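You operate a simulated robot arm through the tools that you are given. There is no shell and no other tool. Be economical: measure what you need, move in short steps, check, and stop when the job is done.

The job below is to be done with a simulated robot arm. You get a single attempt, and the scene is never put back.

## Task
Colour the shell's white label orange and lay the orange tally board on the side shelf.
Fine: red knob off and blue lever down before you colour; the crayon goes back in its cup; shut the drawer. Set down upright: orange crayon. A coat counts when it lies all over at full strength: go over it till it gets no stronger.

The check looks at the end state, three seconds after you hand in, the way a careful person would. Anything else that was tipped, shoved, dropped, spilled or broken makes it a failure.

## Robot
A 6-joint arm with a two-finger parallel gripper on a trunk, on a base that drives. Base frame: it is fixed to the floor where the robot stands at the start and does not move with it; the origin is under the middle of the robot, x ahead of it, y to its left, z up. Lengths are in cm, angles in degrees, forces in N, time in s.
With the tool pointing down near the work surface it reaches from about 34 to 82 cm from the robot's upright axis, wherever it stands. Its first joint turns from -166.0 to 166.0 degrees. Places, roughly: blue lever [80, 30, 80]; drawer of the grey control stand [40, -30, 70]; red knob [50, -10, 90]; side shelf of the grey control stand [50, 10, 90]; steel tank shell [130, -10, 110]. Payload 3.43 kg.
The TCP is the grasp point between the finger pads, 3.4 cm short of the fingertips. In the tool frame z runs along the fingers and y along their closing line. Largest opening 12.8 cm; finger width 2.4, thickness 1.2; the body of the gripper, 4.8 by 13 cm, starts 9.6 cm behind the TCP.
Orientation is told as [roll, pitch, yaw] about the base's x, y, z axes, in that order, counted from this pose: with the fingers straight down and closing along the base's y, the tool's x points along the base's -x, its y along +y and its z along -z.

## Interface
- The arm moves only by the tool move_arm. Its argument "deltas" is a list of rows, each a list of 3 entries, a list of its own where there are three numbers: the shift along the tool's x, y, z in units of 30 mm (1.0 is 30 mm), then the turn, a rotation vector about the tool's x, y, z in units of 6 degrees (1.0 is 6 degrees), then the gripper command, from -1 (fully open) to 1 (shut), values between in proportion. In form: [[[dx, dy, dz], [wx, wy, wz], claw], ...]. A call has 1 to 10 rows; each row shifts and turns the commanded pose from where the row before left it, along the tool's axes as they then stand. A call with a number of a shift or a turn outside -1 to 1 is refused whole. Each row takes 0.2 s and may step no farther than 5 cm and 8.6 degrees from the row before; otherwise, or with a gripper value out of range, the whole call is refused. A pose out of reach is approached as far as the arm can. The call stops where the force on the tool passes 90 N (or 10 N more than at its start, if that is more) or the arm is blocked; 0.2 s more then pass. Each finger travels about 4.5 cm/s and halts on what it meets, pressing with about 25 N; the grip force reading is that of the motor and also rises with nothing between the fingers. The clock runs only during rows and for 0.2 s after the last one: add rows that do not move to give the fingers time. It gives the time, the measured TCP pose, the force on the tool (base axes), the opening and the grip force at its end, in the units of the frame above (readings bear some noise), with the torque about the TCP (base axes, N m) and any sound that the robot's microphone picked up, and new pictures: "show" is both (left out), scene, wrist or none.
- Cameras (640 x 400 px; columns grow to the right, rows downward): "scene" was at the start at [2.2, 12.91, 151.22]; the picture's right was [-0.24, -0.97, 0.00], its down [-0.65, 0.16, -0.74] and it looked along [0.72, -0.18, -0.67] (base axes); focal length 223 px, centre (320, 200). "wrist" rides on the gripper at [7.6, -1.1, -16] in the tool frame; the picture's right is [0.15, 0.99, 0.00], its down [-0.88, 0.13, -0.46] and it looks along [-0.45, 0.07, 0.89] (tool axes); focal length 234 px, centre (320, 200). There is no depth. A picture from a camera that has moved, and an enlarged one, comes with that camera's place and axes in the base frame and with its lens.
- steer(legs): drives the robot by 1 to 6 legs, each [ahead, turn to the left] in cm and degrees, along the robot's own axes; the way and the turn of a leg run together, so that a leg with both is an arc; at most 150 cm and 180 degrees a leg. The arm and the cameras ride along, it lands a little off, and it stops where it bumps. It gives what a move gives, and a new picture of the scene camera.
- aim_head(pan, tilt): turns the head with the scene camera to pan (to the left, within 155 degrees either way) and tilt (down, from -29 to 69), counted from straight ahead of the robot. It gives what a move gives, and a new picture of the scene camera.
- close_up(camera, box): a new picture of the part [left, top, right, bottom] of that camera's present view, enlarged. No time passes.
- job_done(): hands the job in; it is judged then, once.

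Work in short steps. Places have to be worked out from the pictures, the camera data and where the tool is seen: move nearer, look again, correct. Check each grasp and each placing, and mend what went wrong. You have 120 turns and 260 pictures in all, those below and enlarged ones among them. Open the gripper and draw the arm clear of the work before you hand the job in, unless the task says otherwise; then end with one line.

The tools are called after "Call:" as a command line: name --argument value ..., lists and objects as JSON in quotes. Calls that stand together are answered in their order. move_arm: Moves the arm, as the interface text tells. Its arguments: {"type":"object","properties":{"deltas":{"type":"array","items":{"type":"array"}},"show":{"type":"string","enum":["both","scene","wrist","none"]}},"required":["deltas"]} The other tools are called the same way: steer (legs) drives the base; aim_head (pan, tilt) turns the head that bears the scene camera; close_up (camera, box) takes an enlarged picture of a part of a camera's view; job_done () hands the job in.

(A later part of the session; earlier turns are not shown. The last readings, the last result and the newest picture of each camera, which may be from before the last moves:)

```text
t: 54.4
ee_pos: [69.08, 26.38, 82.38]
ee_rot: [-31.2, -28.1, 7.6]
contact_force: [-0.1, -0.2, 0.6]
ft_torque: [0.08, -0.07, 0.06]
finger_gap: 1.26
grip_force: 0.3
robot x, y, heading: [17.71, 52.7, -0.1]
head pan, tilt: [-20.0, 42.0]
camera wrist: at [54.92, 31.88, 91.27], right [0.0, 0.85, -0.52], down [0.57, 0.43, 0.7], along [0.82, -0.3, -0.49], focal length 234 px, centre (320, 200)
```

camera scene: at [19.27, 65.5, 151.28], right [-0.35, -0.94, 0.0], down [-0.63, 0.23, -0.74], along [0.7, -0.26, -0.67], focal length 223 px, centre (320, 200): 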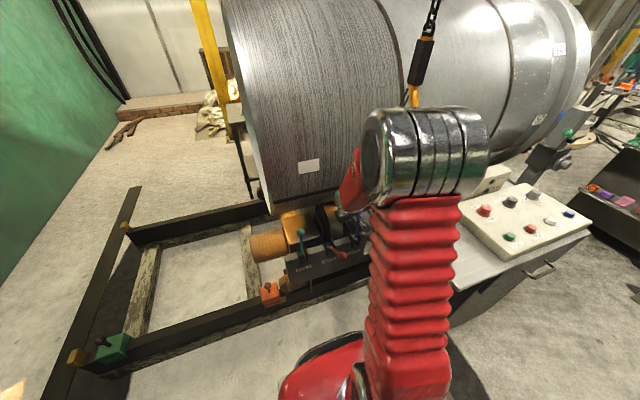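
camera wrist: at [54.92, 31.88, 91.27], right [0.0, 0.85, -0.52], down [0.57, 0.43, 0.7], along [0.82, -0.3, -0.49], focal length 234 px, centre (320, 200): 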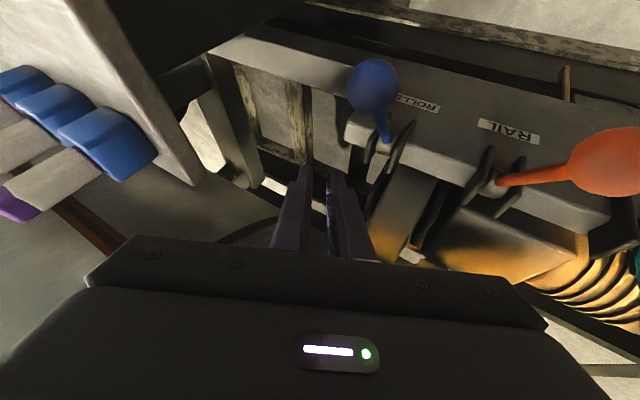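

The ball slipped out but the lever swung over by itself to about (65,26,74), like the lowered RAIL lever. Back away and look.

Call:
move_arm --deltas '[[[0, 0.3, -0.9], [0, 0, 0], 0.4], [[0, 0.3, -0.9], [0, 0, 0], 0.4], [[0, 0.3, -0.9], [0, 0, 0], 0.4], [[0, 0.3, -0.9], [0, 0, 0], 0.4], [[0, 0.3, -0.9], [0, 0, 0], 0.4]]'

Call:
close_up --camera "scene" --box '[220, 160, 460, 320]'

```text
t: 55.6
ee_pos: [63.23, 36.99, 90.08]
ee_rot: [-30.7, -27.7, 7.8]
contact_force: [1.1, -0.4, -1.3]
ft_torque: [-0.03, -0.04, 0.03]
finger_gap: 3.86
grip_force: 0.1
robot x, y, heading: [17.12, 52.67, -0.2]
head pan, tilt: [-20.0, 42.0]
camera scene: at [19.29, 65.51, 151.28], right [-0.35, -0.94, 0.0], down [-0.63, 0.23, -0.74], along [0.7, -0.26, -0.67], focal length 223 px, centre (320, 200)
camera wrist: at [49.05, 42.31, 99.23], right [-0.01, 0.86, -0.52], down [0.58, 0.43, 0.7], along [0.82, -0.29, -0.5], focal length 234 px, centre (320, 200)
```

scene: 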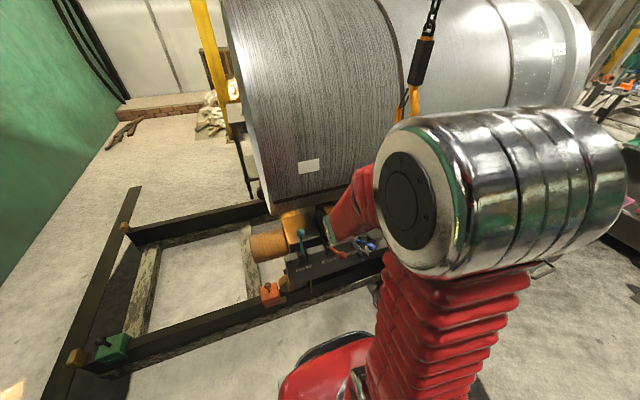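
wrist: 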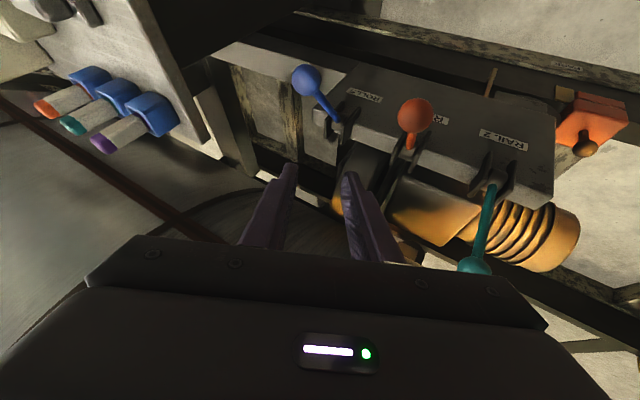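

```text
2.50 times, centred on (340, 240) of scene
camera zoom: at [19.29, 65.51, 151.28], right [-0.35, -0.94, 0.0], down [-0.63, 0.23, -0.74], along [0.7, -0.26, -0.67], focal length 558 px, centre (270, 100)
```

zoom: 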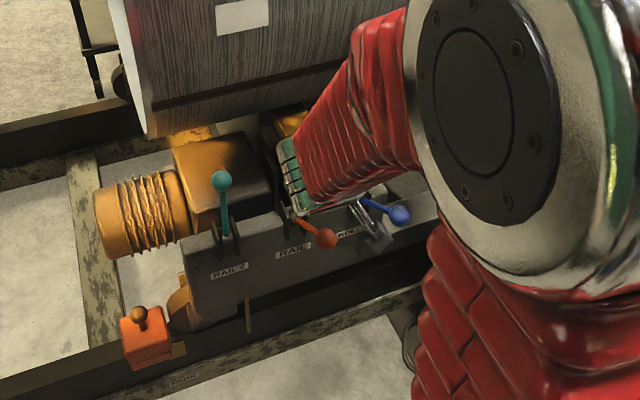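

Blue lever now lies in the same low position as RAIL, at about (64,26,76). Next the crayon: back out, untilt the tool.

Call:
move_arm --deltas '[[[0, 0, -1], [0, 0, 0], 0.4], [[0, 0, -1], [0, 0, 0], 0.4], [[0, 0, -1], [0, 0, 0], 0.4], [[0, 0, 0], [-0.673, 0.673, 0], 0.4], [[0, 0, 0], [-0.673, 0.673, 0], 0.4], [[0, 0, 0], [-0.673, 0.673, 0], 0.4], [[0, 0, 0], [-0.673, 0.673, 0], 0.4], [[0, 0, 0], [-0.673, 0.673, 0], 0.4], [[0, 0, 0], [-0.673, 0.673, 0], 0.4], [[0, 0, 0], [-0.673, 0.673, 0], 0.4]]' --show "none"

Call:
move_arm --deltas '[[[0.8, -0.8, -0.7], [0, 0, 0], 0.4], [[0.8, -0.8, -0.7], [0, 0, 0], 0.4], [[0.8, -0.8, -0.7], [0, 0, 0], 0.4], [[0.2, -1, -0.7], [0, 0, 0], 0.4], [[0, -1, 0], [0, 0, 0], 0.4], [[0, -1, 0], [0, 0, 0], 0.4], [[0, -1, 0], [0, 0, 0], 0.4], [[0, -1, 0], [0, 0, 0], 0.4], [[0, -1, 0], [0, 0, 0], 0.4], [[0, -1, 0], [0, 0, 0], 0.4]]'

```text
t: 57.8
ee_pos: [58.83, 41.07, 96.99]
ee_rot: [0.1, -0.7, 0.1]
contact_force: [1.0, 0.1, 0.4]
ft_torque: [0.03, -0.06, -0.02]
finger_gap: 3.86
grip_force: 0.0
robot x, y, heading: [17.5, 52.35, -0.2]
head pan, tilt: [-20.0, 42.0]
```

```text
t: 60.0
ee_pos: [51.16, 12.81, 105.43]
ee_rot: [0.0, -0.7, 0.1]
contact_force: [0.7, 0.2, -0.2]
ft_torque: [0.03, -0.02, -0.02]
finger_gap: 3.83
grip_force: 0.0
robot x, y, heading: [17.19, 52.92, -0.1]
head pan, tilt: [-20.0, 42.0]
camera scene: at [19.25, 65.5, 151.28], right [-0.35, -0.94, 0.0], down [-0.63, 0.23, -0.74], along [0.7, -0.26, -0.67], focal length 223 px, centre (320, 200)
camera wrist: at [43.5, 11.62, 121.25], right [-0.15, 0.99, 0.0], down [0.87, 0.13, 0.47], along [0.46, 0.07, -0.88], focal length 234 px, centre (320, 200)
```

scene: 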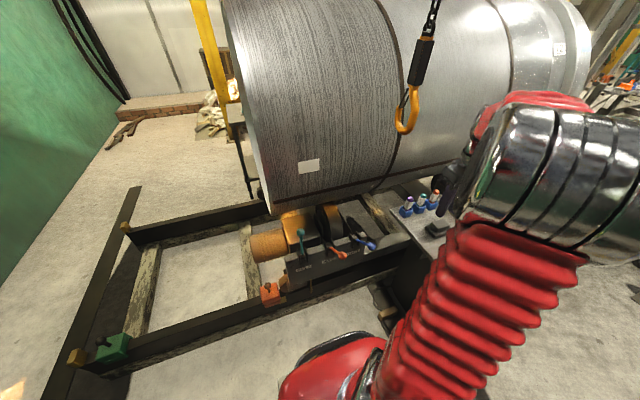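
wrist: 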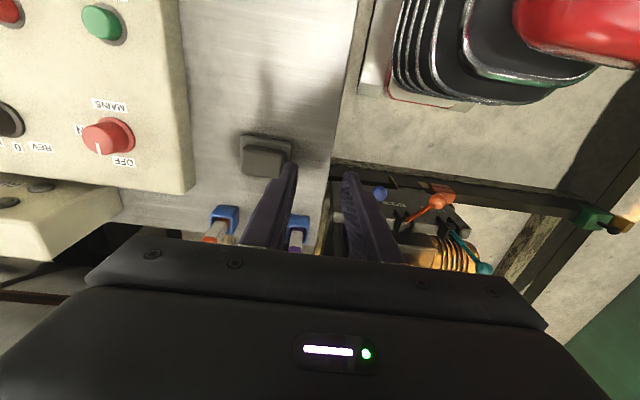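

Continue right to the orange crayon's column and begin pitching the tool forward.

Call:
move_arm --deltas '[[[0.5, -1, -0.5], [0, 0, 0], 0.2], [[0.5, -1, -0.5], [0, 0, 0], 0.2], [[0, -1, 0], [0, 0, 0], 0.2], [[0, -1, 0], [0, 0, 0], 0.2], [[0, -0.5, 0], [0, -0.93, 0], 0.2], [[0, 0, 0], [0, -0.93, 0], 0.2], [[0, 0, 0], [0, -0.93, 0], 0.2], [[0, 0, 0], [0, -0.93, 0], 0.2], [[0, 0, 0], [0, -0.93, 0], 0.2], [[0, 0, 0], [0, -0.93, 0], 0.2]]' --show "none"

Call:
move_arm --deltas '[[[0, 0, 0], [0, -0.93, 0], 0.2], [[0, 0, 0], [0, -0.93, 0], 0.2], [[0, 0, 0], [0, -0.93, 0], 0.2]]'

```text
t: 62.2
ee_pos: [47.87, -0.87, 108.19]
ee_rot: [-0.1, -34.2, 0.0]
contact_force: [0.1, 0.6, -0.4]
ft_torque: [0.0, 0.01, -0.01]
finger_gap: 5.13
grip_force: 0.1
robot x, y, heading: [16.99, 52.85, -0.0]
head pan, tilt: [-20.0, 42.0]
```

```text
t: 63.0
ee_pos: [48.06, -0.66, 108.41]
ee_rot: [-0.1, -50.9, 0.1]
contact_force: [-1.0, -0.3, 0.7]
ft_torque: [0.05, -0.02, 0.0]
finger_gap: 5.15
grip_force: 0.1
robot x, y, heading: [17.11, 52.98, -0.1]
head pan, tilt: [-20.0, 42.0]
camera scene: at [19.25, 65.5, 151.28], right [-0.35, -0.94, 0.0], down [-0.63, 0.23, -0.74], along [0.7, -0.26, -0.67], focal length 223 px, centre (320, 200)
camera wrist: at [30.98, -1.88, 112.54], right [-0.09, 0.99, -0.11], down [0.2, 0.13, 0.97], along [0.98, 0.07, -0.21], focal length 234 px, centre (320, 200)
```

scene: 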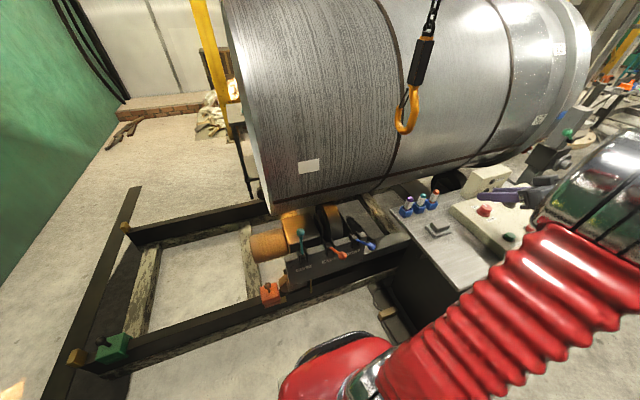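
wrist: 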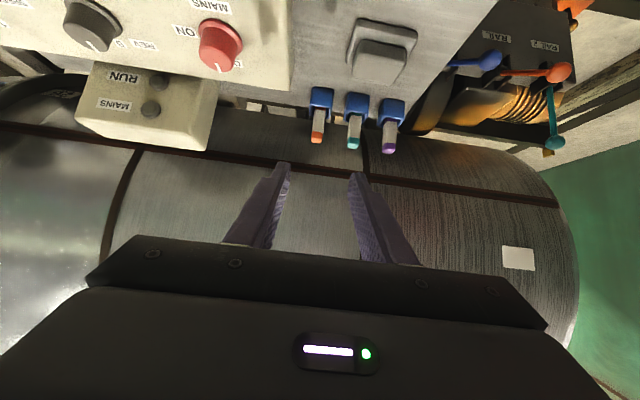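

All three crayons are in view. I enlarge both pictures to fix the orange crayon's place and length.

Call:
close_up --camera "wrist" --box '[280, 70, 440, 170]'

Call:
close_up --camera "scene" --box '[385, 170, 481, 230]'

```text
4.00 times, centred on (360, 120) of wrist
camera zoom: at [30.98, -1.88, 112.54], right [-0.09, 0.99, -0.11], down [0.2, 0.13, 0.97], along [0.98, 0.07, -0.21], focal length 937 px, centre (160, 520)
```

zoom: 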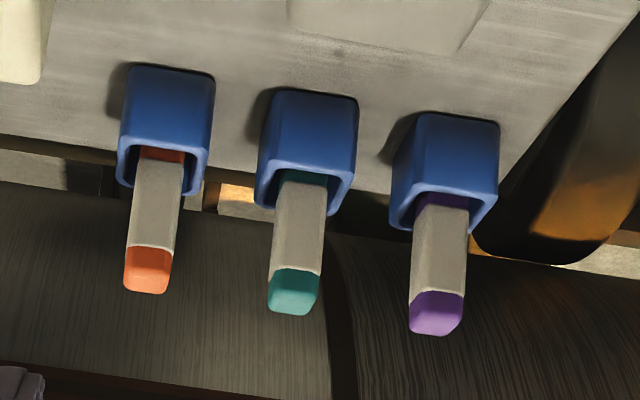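

```text
6.67 times, centred on (433, 200) of scene
camera zoom: at [19.25, 65.5, 151.28], right [-0.35, -0.94, 0.0], down [-0.63, 0.23, -0.74], along [0.7, -0.26, -0.67], focal length 1488 px, centre (-433, 200)
```

zoom: 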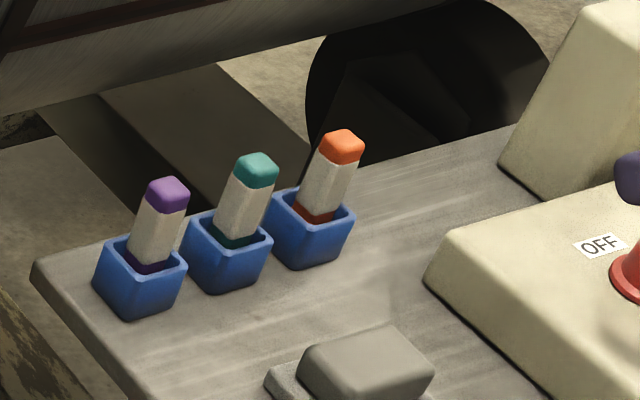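

Orange crayon's top centre is at (66.9,-1.1,95); about 5 cm protrudes from the cup rim (≈90). I steepen the pitch to 62° and go to 10 cm short of the grip point.

Call:
move_arm --deltas '[[[0, 0, 0], [0, -0.925, 0], 0.3], [[0, 0, 0], [0, -0.925, 0], 0.3], [[0.43, -0.04, 0.97], [0, 0, 0], 0.3], [[0.43, -0.04, 0.97], [0, 0, 0], 0.3], [[0.43, -0.04, 0.97], [0, 0, 0], 0.3], [[0.43, -0.04, 0.97], [0, 0, 0], 0.3]]'

Call:
close_up --camera "wrist" --box '[240, 60, 440, 185]'

Call:
close_up --camera "scene" --box '[385, 160, 513, 240]'

```text
t: 64.4
ee_pos: [55.93, -1.07, 98.25]
ee_rot: [-0.1, -61.9, 0.1]
contact_force: [0.2, -0.6, -0.5]
ft_torque: [0.02, -0.01, 0.0]
finger_gap: 4.47
grip_force: 0.1
robot x, y, heading: [17.46, 52.66, -0.2]
head pan, tilt: [-20.0, 42.0]
camera scene: at [19.24, 65.5, 151.28], right [-0.35, -0.94, 0.0], down [-0.63, 0.23, -0.74], along [0.7, -0.26, -0.67], focal length 223 px, centre (320, 200)
camera wrist: at [38.37, -2.29, 99.21], right [-0.07, 0.99, -0.13], down [0.01, 0.13, 0.99], along [1.0, 0.07, -0.02], focal length 234 px, centre (320, 200)
```

scene: 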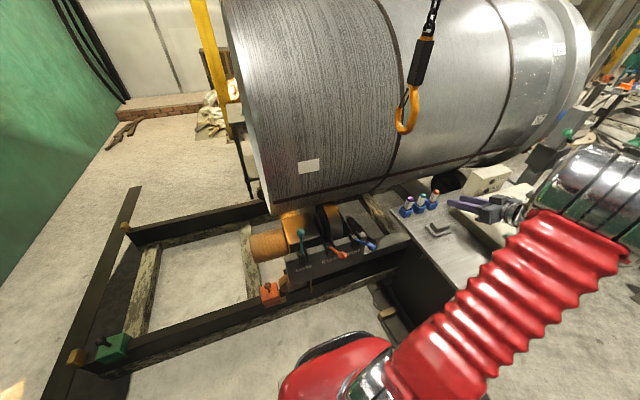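
wrist: 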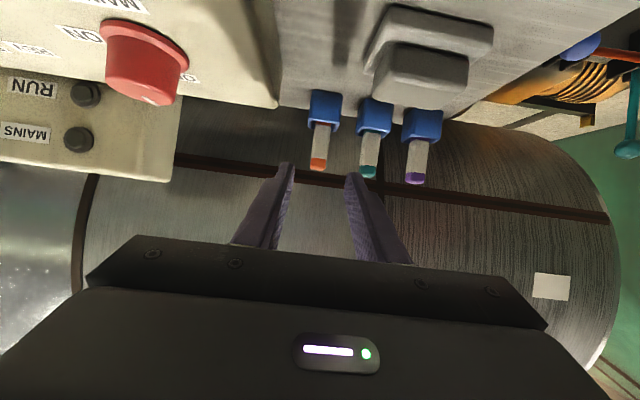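

```text
3.20 times, centred on (340, 122) of wrist
camera zoom: at [38.37, -2.29, 99.21], right [-0.07, 0.99, -0.13], down [0.01, 0.13, 0.99], along [1.0, 0.07, -0.02], focal length 749 px, centre (256, 448)
```

zoom: 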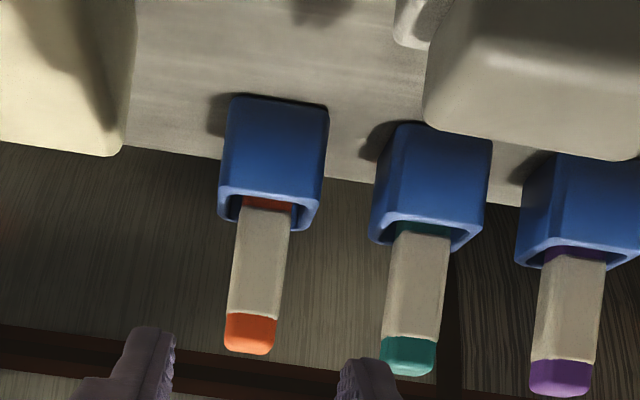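

```text
5.00 times, centred on (449, 200) of scene
camera zoom: at [19.24, 65.5, 151.28], right [-0.35, -0.94, 0.0], down [-0.63, 0.23, -0.74], along [0.7, -0.26, -0.67], focal length 1116 px, centre (-325, 200)
```

zoom: 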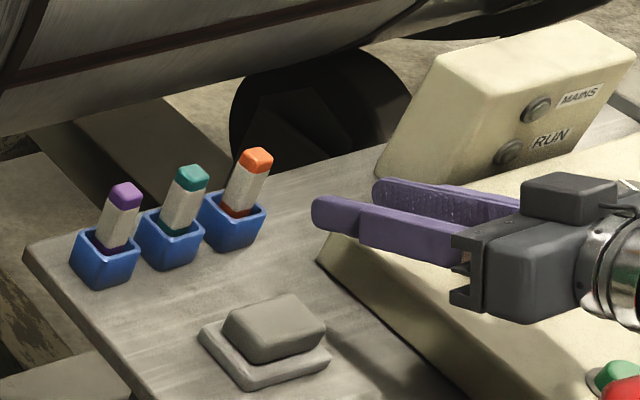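

The pose is good: shelf z≈86.3, rim ≈89.8, crayon top ≈95.2. Advance to about 3 cm short of the final grip and check.

Call:
move_arm --deltas '[[[0.05, -0.03, 0.9], [0, 0, 0], 0.3], [[0.05, 0, 0.8], [0, 0, 0], 0.3], [[0.05, 0, 0.75], [0, 0, 0], 0.3]]'

Call:
close_up --camera "scene" --box '[385, 160, 513, 240]'

```text
t: 65.2
ee_pos: [62.36, -1.16, 94.33]
ee_rot: [0.1, -62.1, 0.0]
contact_force: [-0.1, 0.4, 0.4]
ft_torque: [0.04, 0.01, 0.01]
finger_gap: 4.46
grip_force: 0.1
robot x, y, heading: [17.19, 52.52, -0.4]
head pan, tilt: [-20.0, 42.0]
camera scene: at [19.25, 65.5, 151.28], right [-0.35, -0.94, 0.0], down [-0.63, 0.23, -0.74], along [0.7, -0.26, -0.67], focal length 223 px, centre (320, 200)
camera wrist: at [44.69, -2.45, 95.25], right [-0.07, 0.99, -0.13], down [0.01, 0.13, 0.99], along [1.0, 0.07, -0.02], focal length 234 px, centre (320, 200)
```

scene: 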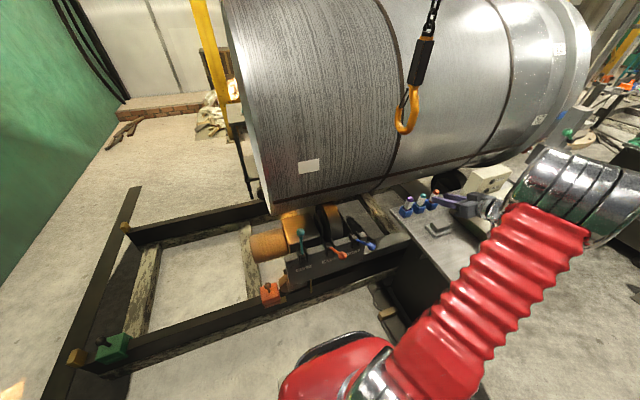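
wrist: 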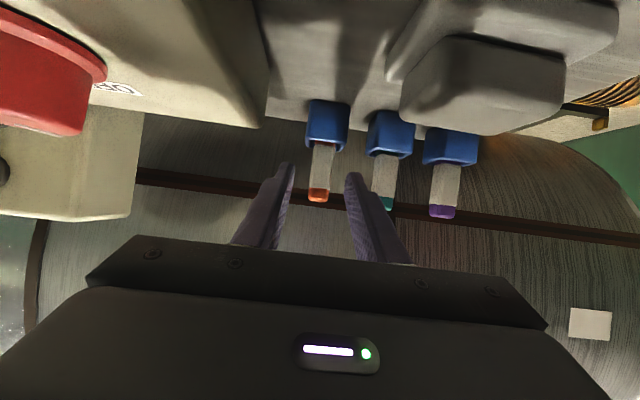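

```text
5.00 times, centred on (449, 200) of scene
camera zoom: at [19.25, 65.5, 151.28], right [-0.35, -0.94, 0.0], down [-0.63, 0.23, -0.74], along [0.7, -0.26, -0.67], focal length 1116 px, centre (-325, 200)
```

zoom: 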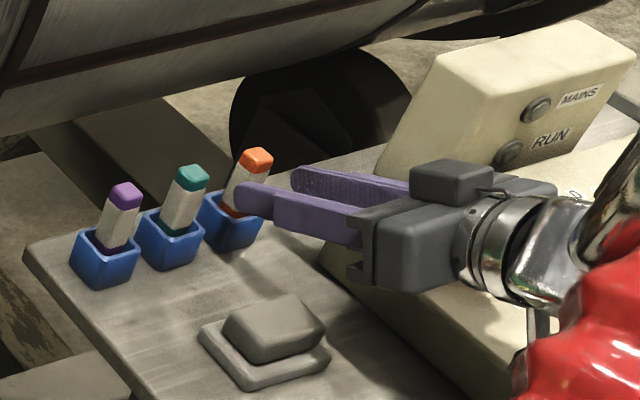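

Centred. Final 2.8 cm in and close.

Call:
move_arm --deltas '[[[0, 0, 0.92], [0, 0, 0], 0.3], [[0, 0, 0], [0, 0, 0], 0.5], [[0, 0, 0], [0, 0, 0], 0.8], [[0, 0, 0], [0, 0, 0], 0.8], [[0, 0, 0], [0, 0, 0], 0.8]]'

Call:
close_up --camera "scene" --box '[385, 160, 513, 240]'

Call:
close_up --camera "wrist" --box '[240, 100, 440, 225]'

```text
t: 66.4
ee_pos: [64.74, -1.2, 93.28]
ee_rot: [0.0, -62.0, 0.1]
contact_force: [-0.5, -0.9, 0.5]
ft_torque: [0.03, 0.02, 0.04]
finger_gap: 1.75
grip_force: 25.1
robot x, y, heading: [17.02, 52.66, -0.1]
head pan, tilt: [-20.0, 42.0]
camera scene: at [19.27, 65.5, 151.28], right [-0.35, -0.94, 0.0], down [-0.63, 0.23, -0.74], along [0.7, -0.26, -0.67], focal length 223 px, centre (320, 200)
camera wrist: at [47.22, -2.33, 94.04], right [-0.07, 0.99, -0.13], down [0.01, 0.13, 0.99], along [1.0, 0.07, -0.02], focal length 234 px, centre (320, 200)
```

scene: 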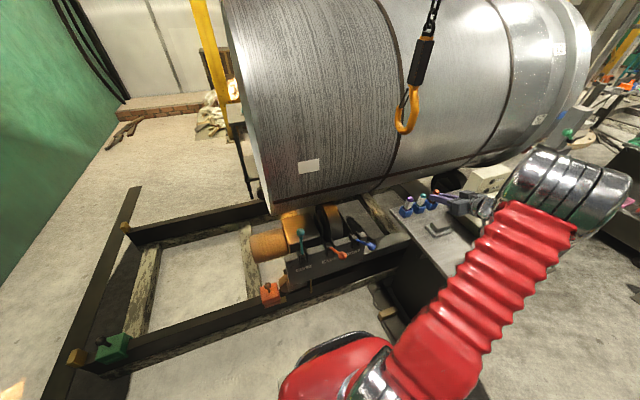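
wrist: 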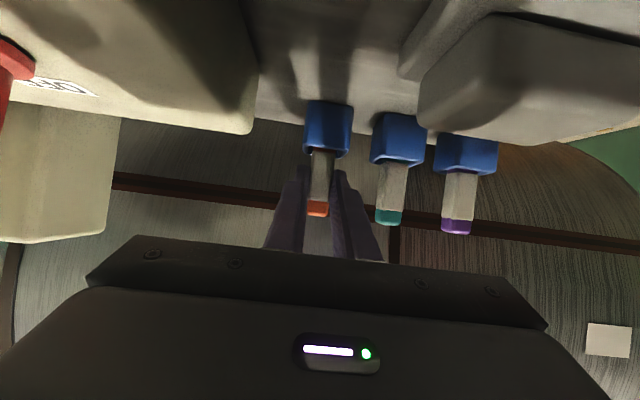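

```text
5.00 times, centred on (449, 200) of scene
camera zoom: at [19.27, 65.5, 151.28], right [-0.35, -0.94, 0.0], down [-0.63, 0.23, -0.74], along [0.7, -0.26, -0.67], focal length 1116 px, centre (-325, 200)
```

zoom: 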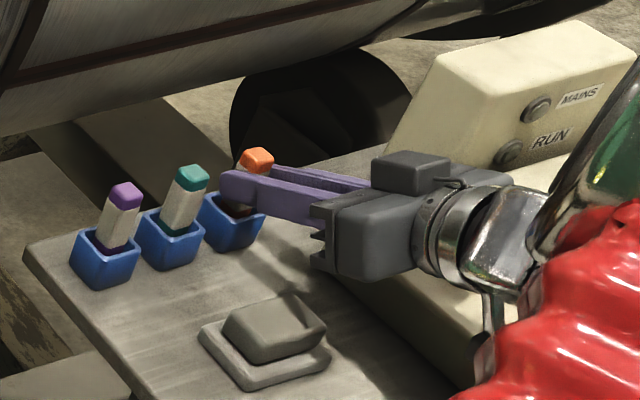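

```text
3.20 times, centred on (340, 162) of wrist
camera zoom: at [47.22, -2.33, 94.04], right [-0.07, 0.99, -0.13], down [0.01, 0.13, 0.99], along [1.0, 0.07, -0.02], focal length 749 px, centre (256, 320)
```

zoom: 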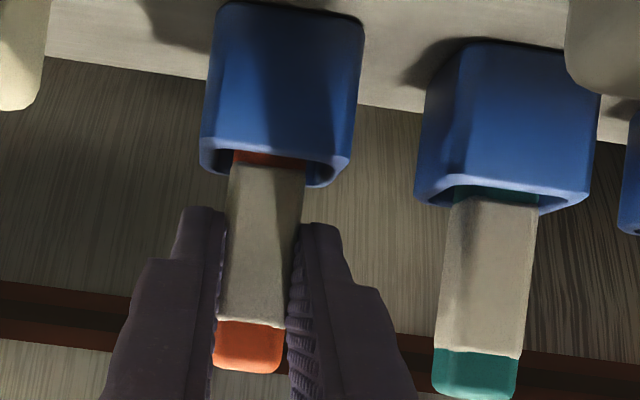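

Gripped at 1.75 cm. Lift straight up 9 cm and check.

Call:
move_arm --deltas '[[[-0.44, 0, -0.235], [0, 0, 0], 0.8], [[-0.88, 0, -0.47], [0, 0, 0], 0.8], [[-0.88, 0, -0.47], [0, 0, 0], 0.8], [[-0.44, 0, -0.235], [0, 0, 0], 0.8]]' --show "wrist"

Call:
close_up --camera "scene" --box '[385, 130, 513, 210]'

```text
t: 67.4
ee_pos: [64.6, -1.25, 102.25]
ee_rot: [0.0, -62.1, 0.0]
contact_force: [0.1, 0.3, -0.6]
ft_torque: [0.0, 0.0, 0.01]
finger_gap: 1.79
grip_force: 24.4
robot x, y, heading: [17.55, 53.01, -0.5]
head pan, tilt: [-20.0, 42.0]
camera wrist: at [47.05, -2.46, 103.06], right [-0.07, 0.99, -0.13], down [0.01, 0.13, 0.99], along [1.0, 0.07, -0.02], focal length 234 px, centre (320, 200)
```

wrist: 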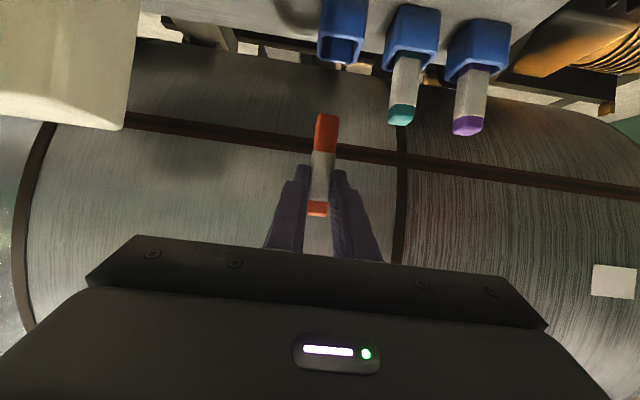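

```text
5.00 times, centred on (449, 170) of scene
camera zoom: at [19.27, 65.5, 151.28], right [-0.35, -0.94, 0.0], down [-0.63, 0.23, -0.74], along [0.7, -0.26, -0.67], focal length 1116 px, centre (-325, 350)
```

zoom: 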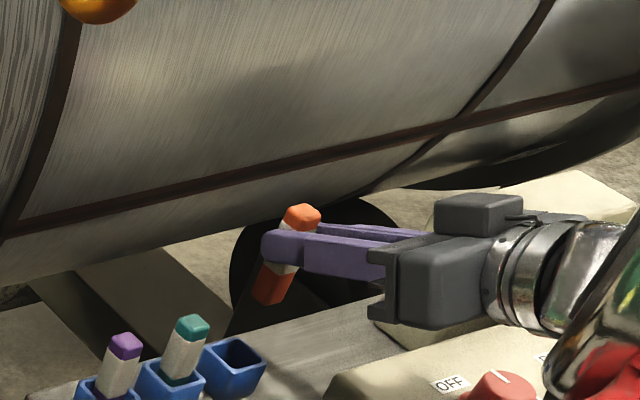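

Crayon is out; both ends are orange. I look closer at which end is the drawing tip.

Call:
close_up --camera "wrist" --box '[280, 100, 360, 230]'

Call:
close_up --camera "scene" --box '[430, 165, 462, 195]'

```text
3.08 times, centred on (320, 165) of wrist
camera zoom: at [47.05, -2.46, 103.06], right [-0.07, 0.99, -0.13], down [0.01, 0.13, 0.99], along [1.0, 0.07, -0.02], focal length 720 px, centre (320, 308)
```

zoom: 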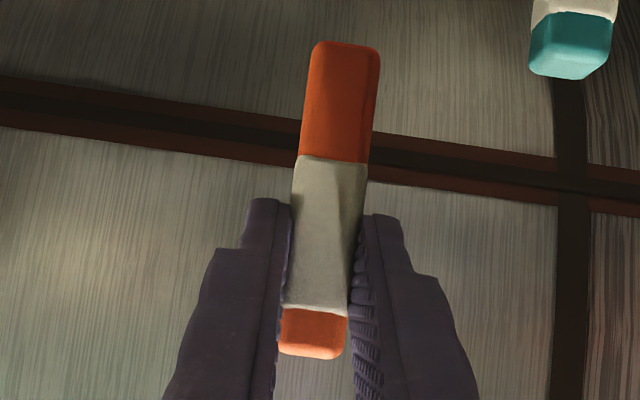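

```text
13.33 times, centred on (446, 180) of scene
camera zoom: at [19.27, 65.5, 151.28], right [-0.35, -0.94, 0.0], down [-0.63, 0.23, -0.74], along [0.7, -0.26, -0.67], focal length 2976 px, centre (-1360, 467)
```

zoom: 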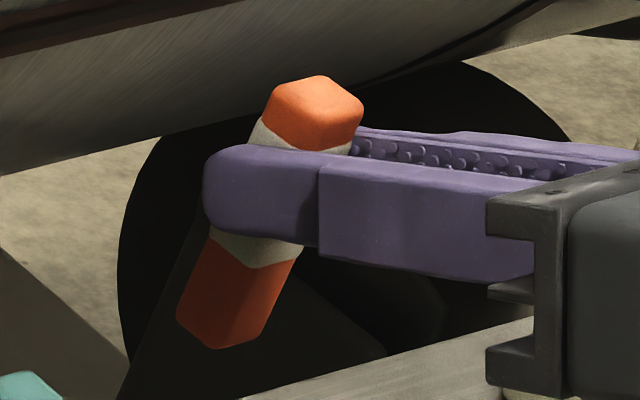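

Symmetric block with the longer bare end downward: I take the lower end as the drawing end (5 cm below the grip). I'll raise, then back the base 25 cm so the arm has room to point horizontally at the label.

Call:
move_arm --deltas '[[[-0.88, 0, -0.47], [0, 0, 0], 0.8], [[-0.88, 0, -0.47], [0, 0, 0], 0.8], [[-0.5, 0, -0.9], [0, 0, 0], 0.8]]' --show "none"

Call:
steer --legs '[[-25, 0]]'

```text
t: 68.2
ee_pos: [62.83, -1.37, 110.66]
ee_rot: [0.0, -62.1, 0.2]
contact_force: [-0.2, -0.2, -0.1]
ft_torque: [0.01, -0.02, -0.02]
finger_gap: 1.77
grip_force: 25.0
robot x, y, heading: [17.38, 52.91, -0.1]
head pan, tilt: [-20.0, 42.0]
```

```text
t: 70.5
ee_pos: [37.85, -1.07, 110.72]
ee_rot: [-0.1, -62.1, 0.2]
contact_force: [0.4, -0.2, -0.4]
ft_torque: [-0.03, -0.01, 0.0]
finger_gap: 1.77
grip_force: 25.1
robot x, y, heading: [-7.81, 52.95, 0.4]
head pan, tilt: [-20.0, 42.0]
camera scene: at [-6.01, 65.58, 151.28], right [-0.34, -0.94, 0.0], down [-0.63, 0.23, -0.74], along [0.7, -0.25, -0.67], focal length 223 px, centre (320, 200)
```

scene: 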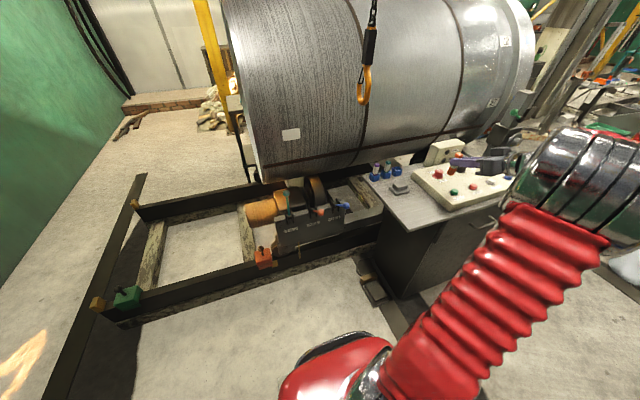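

Swing the arm left in front of the shell, staying in front of and below the hook.

Call:
move_arm --deltas '[[[-0.28, 0.95, 0.53], [0, 0, 0], 0.8], [[-0.28, 0.95, 0.53], [0, 0, 0], 0.8], [[-0.28, 0.95, 0.53], [0, 0, 0], 0.8], [[-0.28, 0.95, 0.53], [0, 0, 0], 0.8], [[-0.28, 0.95, 0.53], [0, 0, 0], 0.8], [[-0.14, 0.95, 0.26], [0, 0, 0], 0.8], [[0, 0.95, 0], [0, 0, 0], 0.8], [[0, 0.95, 0], [0, 0, 0], 0.8], [[0, 0.95, 0], [0, 0, 0], 0.8], [[0, 0.95, 0], [0, 0, 0], 0.8]]' --show "scene"

Call:
move_arm --deltas '[[[0, 0.95, 0], [0, 0, 0], 0.8], [[0, 0.95, 0], [0, 0, 0], 0.8], [[0, 0.95, 0], [0, 0, 0], 0.8], [[0, 0.95, 0], [0, -1, 0], 0.8], [[0, 0.95, 0], [0, -1, 0], 0.8], [[0, 0.95, 0], [0, -1, 0], 0.8], [[0, 0.95, 0], [0, -1, 0], 0.8], [[0, 0, 0], [0, -1, 0], 0.8], [[0, 0, 0], [0, -1, 0], 0.8]]'

```text
t: 72.7
ee_pos: [47.64, 27.65, 110.68]
ee_rot: [-0.1, -62.0, 0.4]
contact_force: [0.0, -0.4, -0.4]
ft_torque: [-0.01, 0.01, -0.01]
finger_gap: 1.79
grip_force: 24.9
robot x, y, heading: [-7.86, 52.67, -0.2]
head pan, tilt: [-20.0, 42.0]
camera scene: at [-6.0, 65.58, 151.28], right [-0.34, -0.94, 0.0], down [-0.63, 0.23, -0.74], along [0.7, -0.25, -0.67], focal length 223 px, centre (320, 200)
```

scene: 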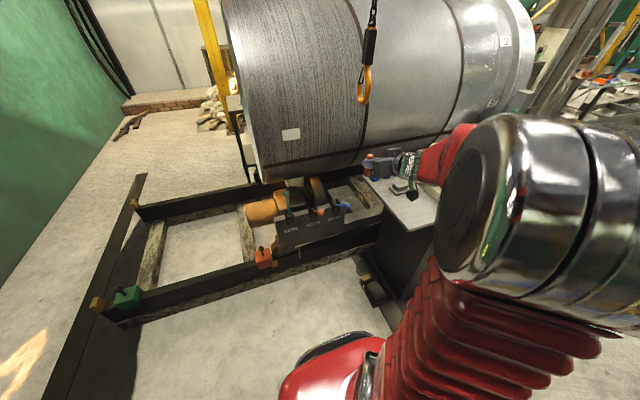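

```text
t: 74.7
ee_pos: [48.01, 45.49, 110.99]
ee_rot: [-180.0, -81.9, -179.4]
contact_force: [-0.7, 0.5, -0.7]
ft_torque: [0.03, 0.02, 0.04]
finger_gap: 1.77
grip_force: 25.3
out of reach, approached as far as the arm can: row 8, 9
robot x, y, heading: [-7.79, 52.51, -0.1]
head pan, tilt: [-20.0, 42.0]
camera scene: at [-6.01, 65.58, 151.28], right [-0.34, -0.94, 0.0], down [-0.63, 0.23, -0.74], along [0.7, -0.25, -0.67], focal length 223 px, centre (320, 200)
camera wrist: at [33.37, 44.17, 101.25], right [0.01, 0.99, -0.14], down [-0.58, 0.12, 0.81], along [0.82, 0.08, 0.57], focal length 234 px, centre (320, 200)
```

scene: 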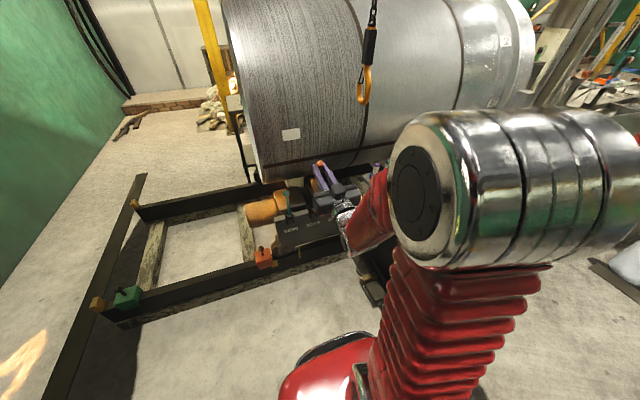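
wrist: 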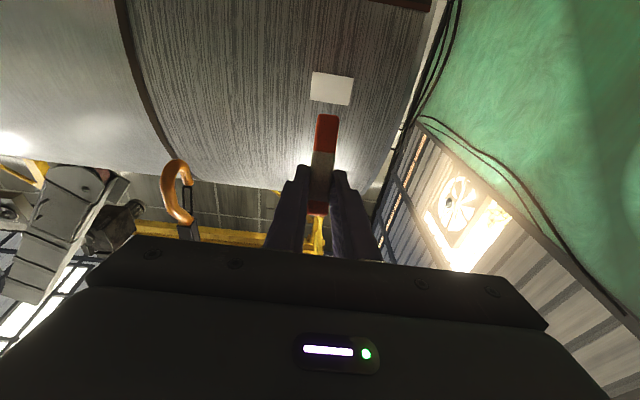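

Tool now points horizontally (98°) with the label in the wrist view above the crayon's end. Enlarge to measure the label.

Call:
close_up --camera "wrist" --box '[280, 50, 400, 125]'

Call:
close_up --camera "scene" --box '[262, 110, 358, 200]'

```text
5.33 times, centred on (340, 88) of wrist
camera zoom: at [33.37, 44.17, 101.25], right [0.01, 0.99, -0.14], down [-0.58, 0.12, 0.81], along [0.82, 0.08, 0.57], focal length 1249 px, centre (213, 800)
```

zoom: 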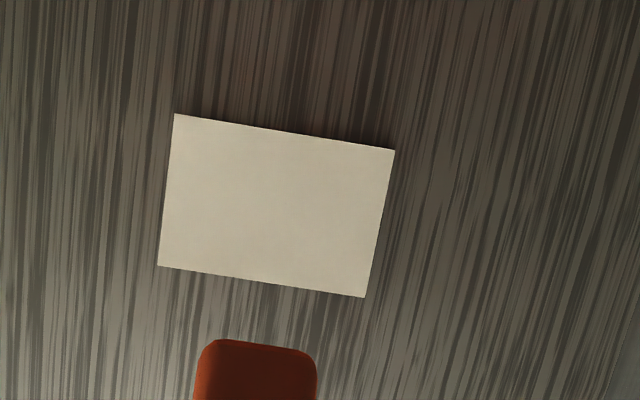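

```text
4.44 times, centred on (310, 155) of scene
camera zoom: at [-6.01, 65.58, 151.28], right [-0.34, -0.94, 0.0], down [-0.63, 0.23, -0.74], along [0.7, -0.25, -0.67], focal length 992 px, centre (364, 400)
```

zoom: 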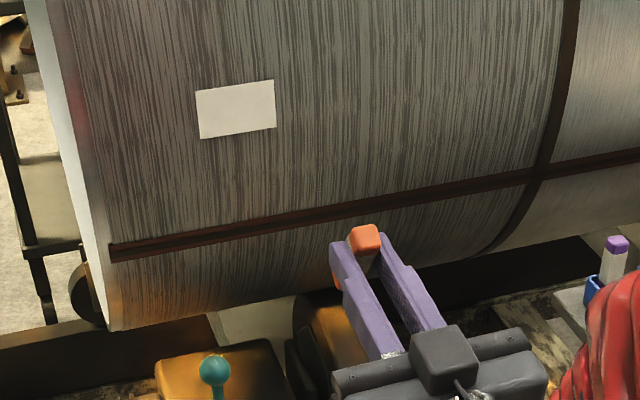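

Label spans about y 43.5–50.9, z 106.5–111.3 at x≈80.5; the crayon's lower front edge sits about (+6.4,0,-3.7) from the TCP. Move to about 4 cm before contact at the label's middle.

Call:
move_arm --deltas '[[[0.06, 0.07, 0.92], [0, 0, 0], 0.8], [[0.06, 0.07, 0.92], [0, 0, 0], 0.8], [[0.06, 0.07, 0.92], [0, 0, 0], 0.8], [[0.06, 0.07, 0.92], [0, 0, 0], 0.8], [[0.06, 0.07, 0.92], [0, 0, 0], 0.8], [[0.06, 0.07, 0.92], [0, 0, 0], 0.8], [[0.06, 0.07, 0.92], [0, 0, 0], 0.8], [[0.06, 0.07, 0.7], [0, 0, 0], 0.8]]'

Call:
close_up --camera "wrist" --box '[220, 20, 440, 157]'

Call:
close_up --camera "scene" --box '[242, 90, 370, 200]'

```text
t: 76.5
ee_pos: [68.52, 42.08, 112.88]
ee_rot: [-179.3, -82.2, -179.7]
contact_force: [0.3, -0.6, 0.3]
ft_torque: [0.02, -0.01, 0.0]
finger_gap: 1.76
grip_force: 25.4
out of reach, approached as far as the arm can: row 1, 2, 3, 4, 5, 6, 7, 8
robot x, y, heading: [-8.01, 53.03, 0.3]
head pan, tilt: [-20.0, 42.0]
camera scene: at [-5.99, 65.58, 151.28], right [-0.34, -0.94, 0.0], down [-0.63, 0.23, -0.74], along [0.7, -0.25, -0.67], focal length 223 px, centre (320, 200)
camera wrist: at [53.83, 40.69, 103.18], right [0.0, 0.99, -0.15], down [-0.57, 0.12, 0.81], along [0.82, 0.08, 0.57], focal length 234 px, centre (320, 200)
```

scene: 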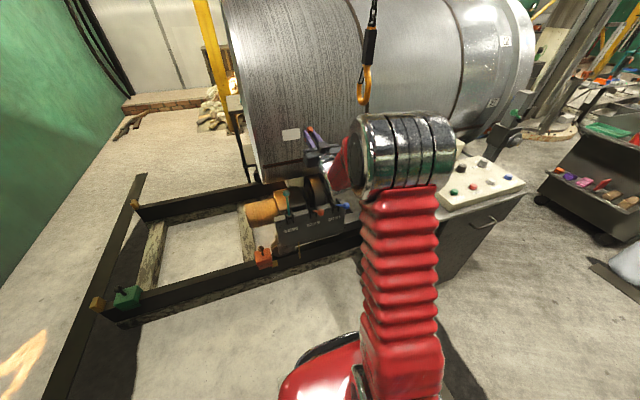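
wrist: 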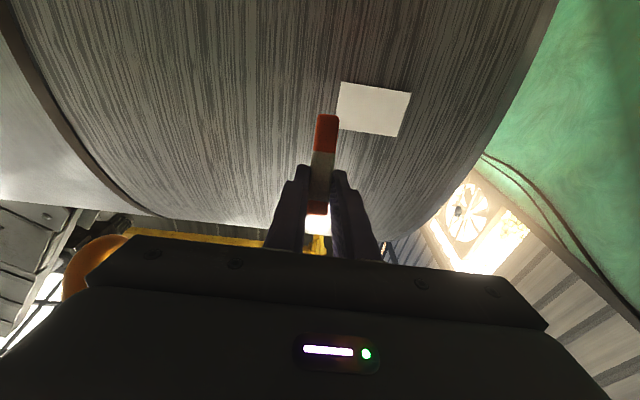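

```text
2.91 times, centred on (330, 88) of wrist
camera zoom: at [53.83, 40.69, 103.18], right [0.0, 0.99, -0.15], down [-0.57, 0.12, 0.81], along [0.82, 0.08, 0.57], focal length 681 px, centre (291, 524)
```

zoom: 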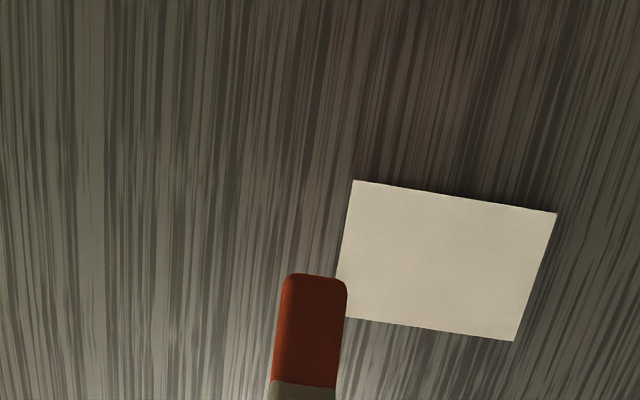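

```text
3.64 times, centred on (306, 145) of scene
camera zoom: at [-5.99, 65.58, 151.28], right [-0.34, -0.94, 0.0], down [-0.63, 0.23, -0.74], along [0.7, -0.25, -0.67], focal length 812 px, centre (371, 400)
```

zoom: 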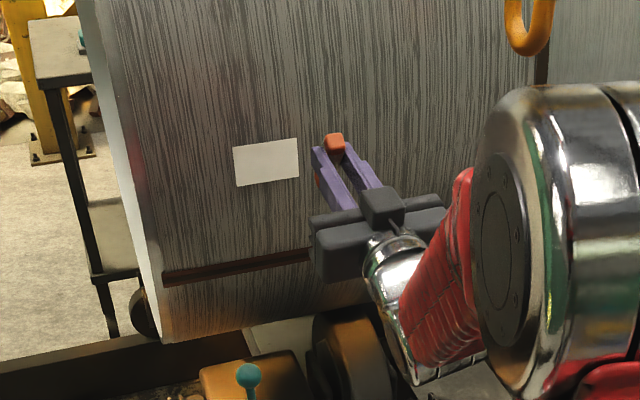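

The last rows were at a joint limit (y stayed at 42). I ease the pitch by about 12° and try to reach y 47.

Call:
move_arm --deltas '[[[0, 0, 0], [0, 1, 0], 0.8], [[0, 0, 0], [0, 1, 0], 0.8], [[0, 0.8, 0], [0, 0, 0], 0.8], [[0, 0.9, 0], [0, 0, 0], 0.8]]' --show "wrist"

```text
t: 77.5
ee_pos: [68.22, 46.01, 113.09]
ee_rot: [0.3, -85.8, 1.0]
contact_force: [0.6, 0.6, -0.4]
ft_torque: [-0.02, -0.01, -0.01]
finger_gap: 1.78
grip_force: 25.2
out of reach, approached as far as the arm can: row 4
robot x, y, heading: [-8.03, 52.71, 0.2]
head pan, tilt: [-20.0, 42.0]
camera wrist: at [51.88, 44.45, 106.85], right [-0.03, 0.99, -0.15], down [-0.39, 0.12, 0.91], along [0.92, 0.09, 0.38], focal length 234 px, centre (320, 200)
```

wrist: 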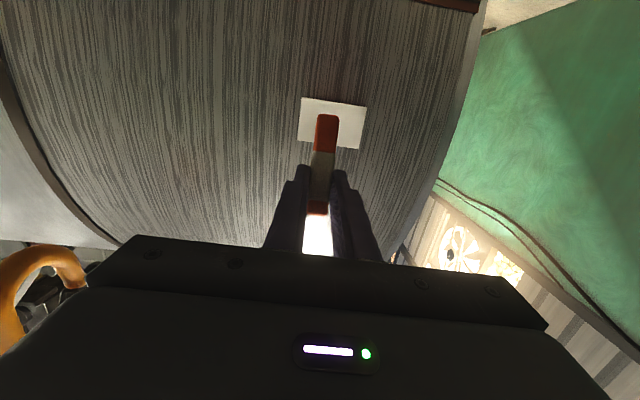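

Limit depends on arm azimuth vs tool direction, so I'll shift the base about 13 cm to the left. First retract the crayon well away from the shell.

Call:
move_arm --deltas '[[[0, -0.2, -0.95], [0, 0, 0], 0.8], [[0, -0.2, -0.95], [0, 0, 0], 0.8], [[0, -0.2, -0.95], [0, 0, 0], 0.8], [[0, -0.2, -0.95], [0, 0, 0], 0.8], [[0, -0.2, -0.95], [0, 0, 0], 0.8], [[0, -0.2, -0.95], [0, 0, 0], 0.8], [[0, -0.2, -0.95], [0, 0, 0], 0.8], [[0, -0.2, -0.95], [0, 0, 0], 0.8]]' --show "none"

Call:
steer --legs '[[0, 30], [26, 0], [0, -30], [-12, 0]]'

```text
t: 79.2
ee_pos: [45.55, 40.95, 114.65]
ee_rot: [-0.3, -85.9, 0.5]
contact_force: [-0.2, -0.5, 0.0]
ft_torque: [0.03, 0.04, -0.01]
finger_gap: 1.78
grip_force: 24.7
robot x, y, heading: [-8.31, 52.48, 0.1]
head pan, tilt: [-20.0, 42.0]
```

```text
t: 86.6
ee_pos: [56.32, 53.65, 114.76]
ee_rot: [-0.2, -86.0, 0.2]
contact_force: [0.5, -0.9, -1.1]
ft_torque: [-0.01, -0.01, -0.02]
finger_gap: 1.78
grip_force: 25.3
robot x, y, heading: [2.83, 66.4, 0.1]
head pan, tilt: [-20.0, 42.0]
camera scene: at [4.75, 79.31, 151.28], right [-0.34, -0.94, 0.0], down [-0.63, 0.23, -0.74], along [0.7, -0.25, -0.67], focal length 223 px, centre (320, 200)
```

scene: 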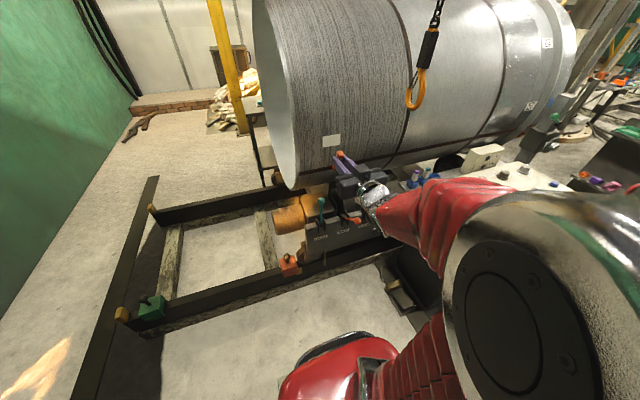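

Base now at (2.9,66.4). Pitch to 95° and move to 3 cm before the label's right-bottom corner (y≈44.3).

Call:
move_arm --deltas '[[[0, -0.5, 0], [0, -0.75, 0], 0.8], [[0, -0.5, 0], [0, -0.75, 0], 0.8], [[0.3, -0.5, 0.8], [0, 0, 0], 0.8], [[0.3, -0.5, 0.8], [0, 0, 0], 0.8], [[0.3, -0.5, 0.8], [0, 0, 0], 0.8], [[0.3, -0.5, 0.8], [0, 0, 0], 0.8], [[0.3, -0.1, 0.8], [0, 0, 0], 0.8], [[0.2, 0, 0.8], [0, 0, 0], 0.8]]'

Call:
close_up --camera "wrist" --box '[220, 50, 460, 200]'

Call:
close_up --camera "scene" --box '[282, 100, 410, 200]'

```text
t: 88.4
ee_pos: [71.04, 44.3, 110.82]
ee_rot: [-179.9, -85.0, 179.9]
contact_force: [-0.5, 0.0, -0.2]
ft_torque: [0.02, 0.02, -0.04]
finger_gap: 1.79
grip_force: 25.2
robot x, y, heading: [2.72, 66.44, 0.3]
head pan, tilt: [-20.0, 42.0]
camera scene: at [4.73, 79.31, 151.28], right [-0.34, -0.94, 0.0], down [-0.63, 0.23, -0.74], along [0.7, -0.25, -0.67], focal length 223 px, centre (320, 200)
camera wrist: at [55.95, 43.09, 101.89], right [0.01, 0.99, -0.15], down [-0.53, 0.13, 0.84], along [0.85, 0.07, 0.53], focal length 234 px, centre (320, 200)
```

scene: 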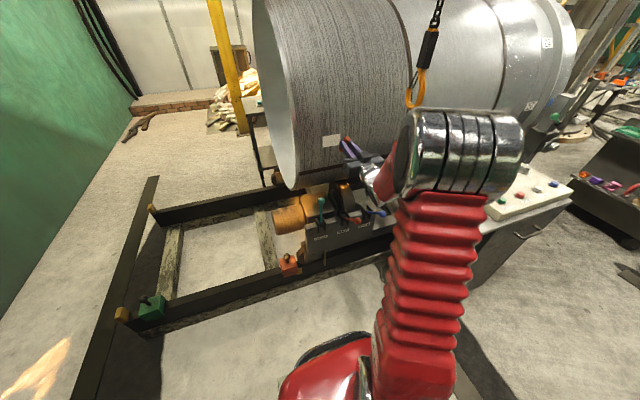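
wrist: 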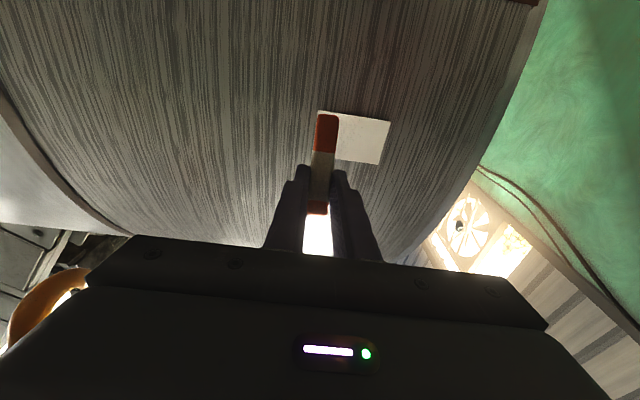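

```text
2.67 times, centred on (340, 125) of wrist
camera zoom: at [55.95, 43.09, 101.89], right [0.01, 0.99, -0.15], down [-0.53, 0.13, 0.84], along [0.85, 0.07, 0.53], focal length 624 px, centre (267, 400)
```

zoom: 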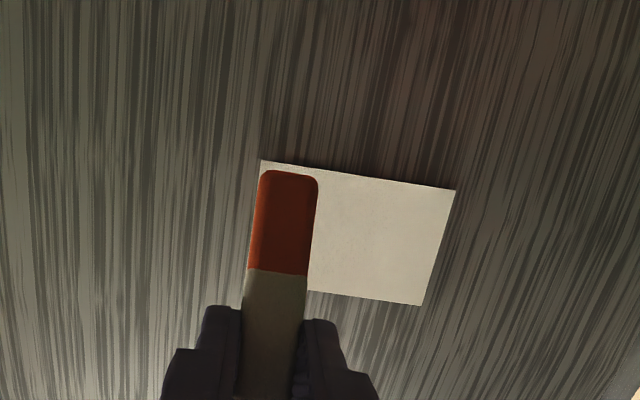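

```text
4.00 times, centred on (346, 150) of scene
camera zoom: at [4.73, 79.31, 151.28], right [-0.34, -0.94, 0.0], down [-0.63, 0.23, -0.74], along [0.7, -0.25, -0.67], focal length 893 px, centre (216, 400)
```

zoom: 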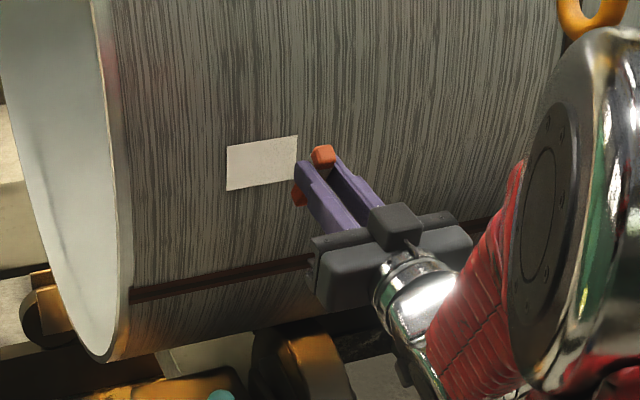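

Everything in reach. Label is y 43.25–50.8, z 106.8–111.7. Advance gently toward contact.

Call:
move_arm --deltas '[[[-0.1, 0, 0.35], [0, 0, 0], 0.8], [[0, 0, 0.35], [0, 0, 0], 0.8], [[0, 0, 0.1], [0, 0, 0], 0.8], [[0, 0, 0.1], [0, 0, 0], 0.8]]' --show "none"

Call:
move_arm --deltas '[[[0, 0, 0.06], [0, 0, 0], 0.8], [[0, 0, 0.06], [0, 0, 0], 0.8], [[0, 0, 0.06], [0, 0, 0], 0.8]]' --show "wrist"

```text
t: 89.4
ee_pos: [73.65, 44.43, 111.46]
ee_rot: [180.0, -85.0, -179.9]
contact_force: [-0.2, -0.1, -0.5]
ft_torque: [0.0, 0.0, 0.02]
finger_gap: 1.78
grip_force: 25.1
robot x, y, heading: [2.46, 66.47, 0.2]
head pan, tilt: [-20.0, 42.0]
```

```text
t: 90.2
ee_pos: [74.11, 44.4, 111.54]
ee_rot: [179.7, -85.2, -179.6]
contact_force: [-11.6, 0.1, -4.6]
ft_torque: [0.01, 0.78, 0.03]
finger_gap: 1.77
grip_force: 25.5
robot x, y, heading: [2.25, 66.4, 0.2]
head pan, tilt: [-20.0, 42.0]
camera wrist: at [58.98, 43.18, 102.52], right [0.01, 0.99, -0.15], down [-0.53, 0.13, 0.84], along [0.85, 0.07, 0.52], focal length 234 px, centre (320, 200)
```

wrist: 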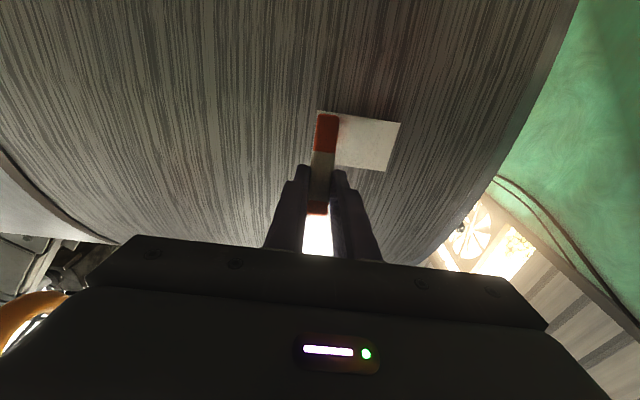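

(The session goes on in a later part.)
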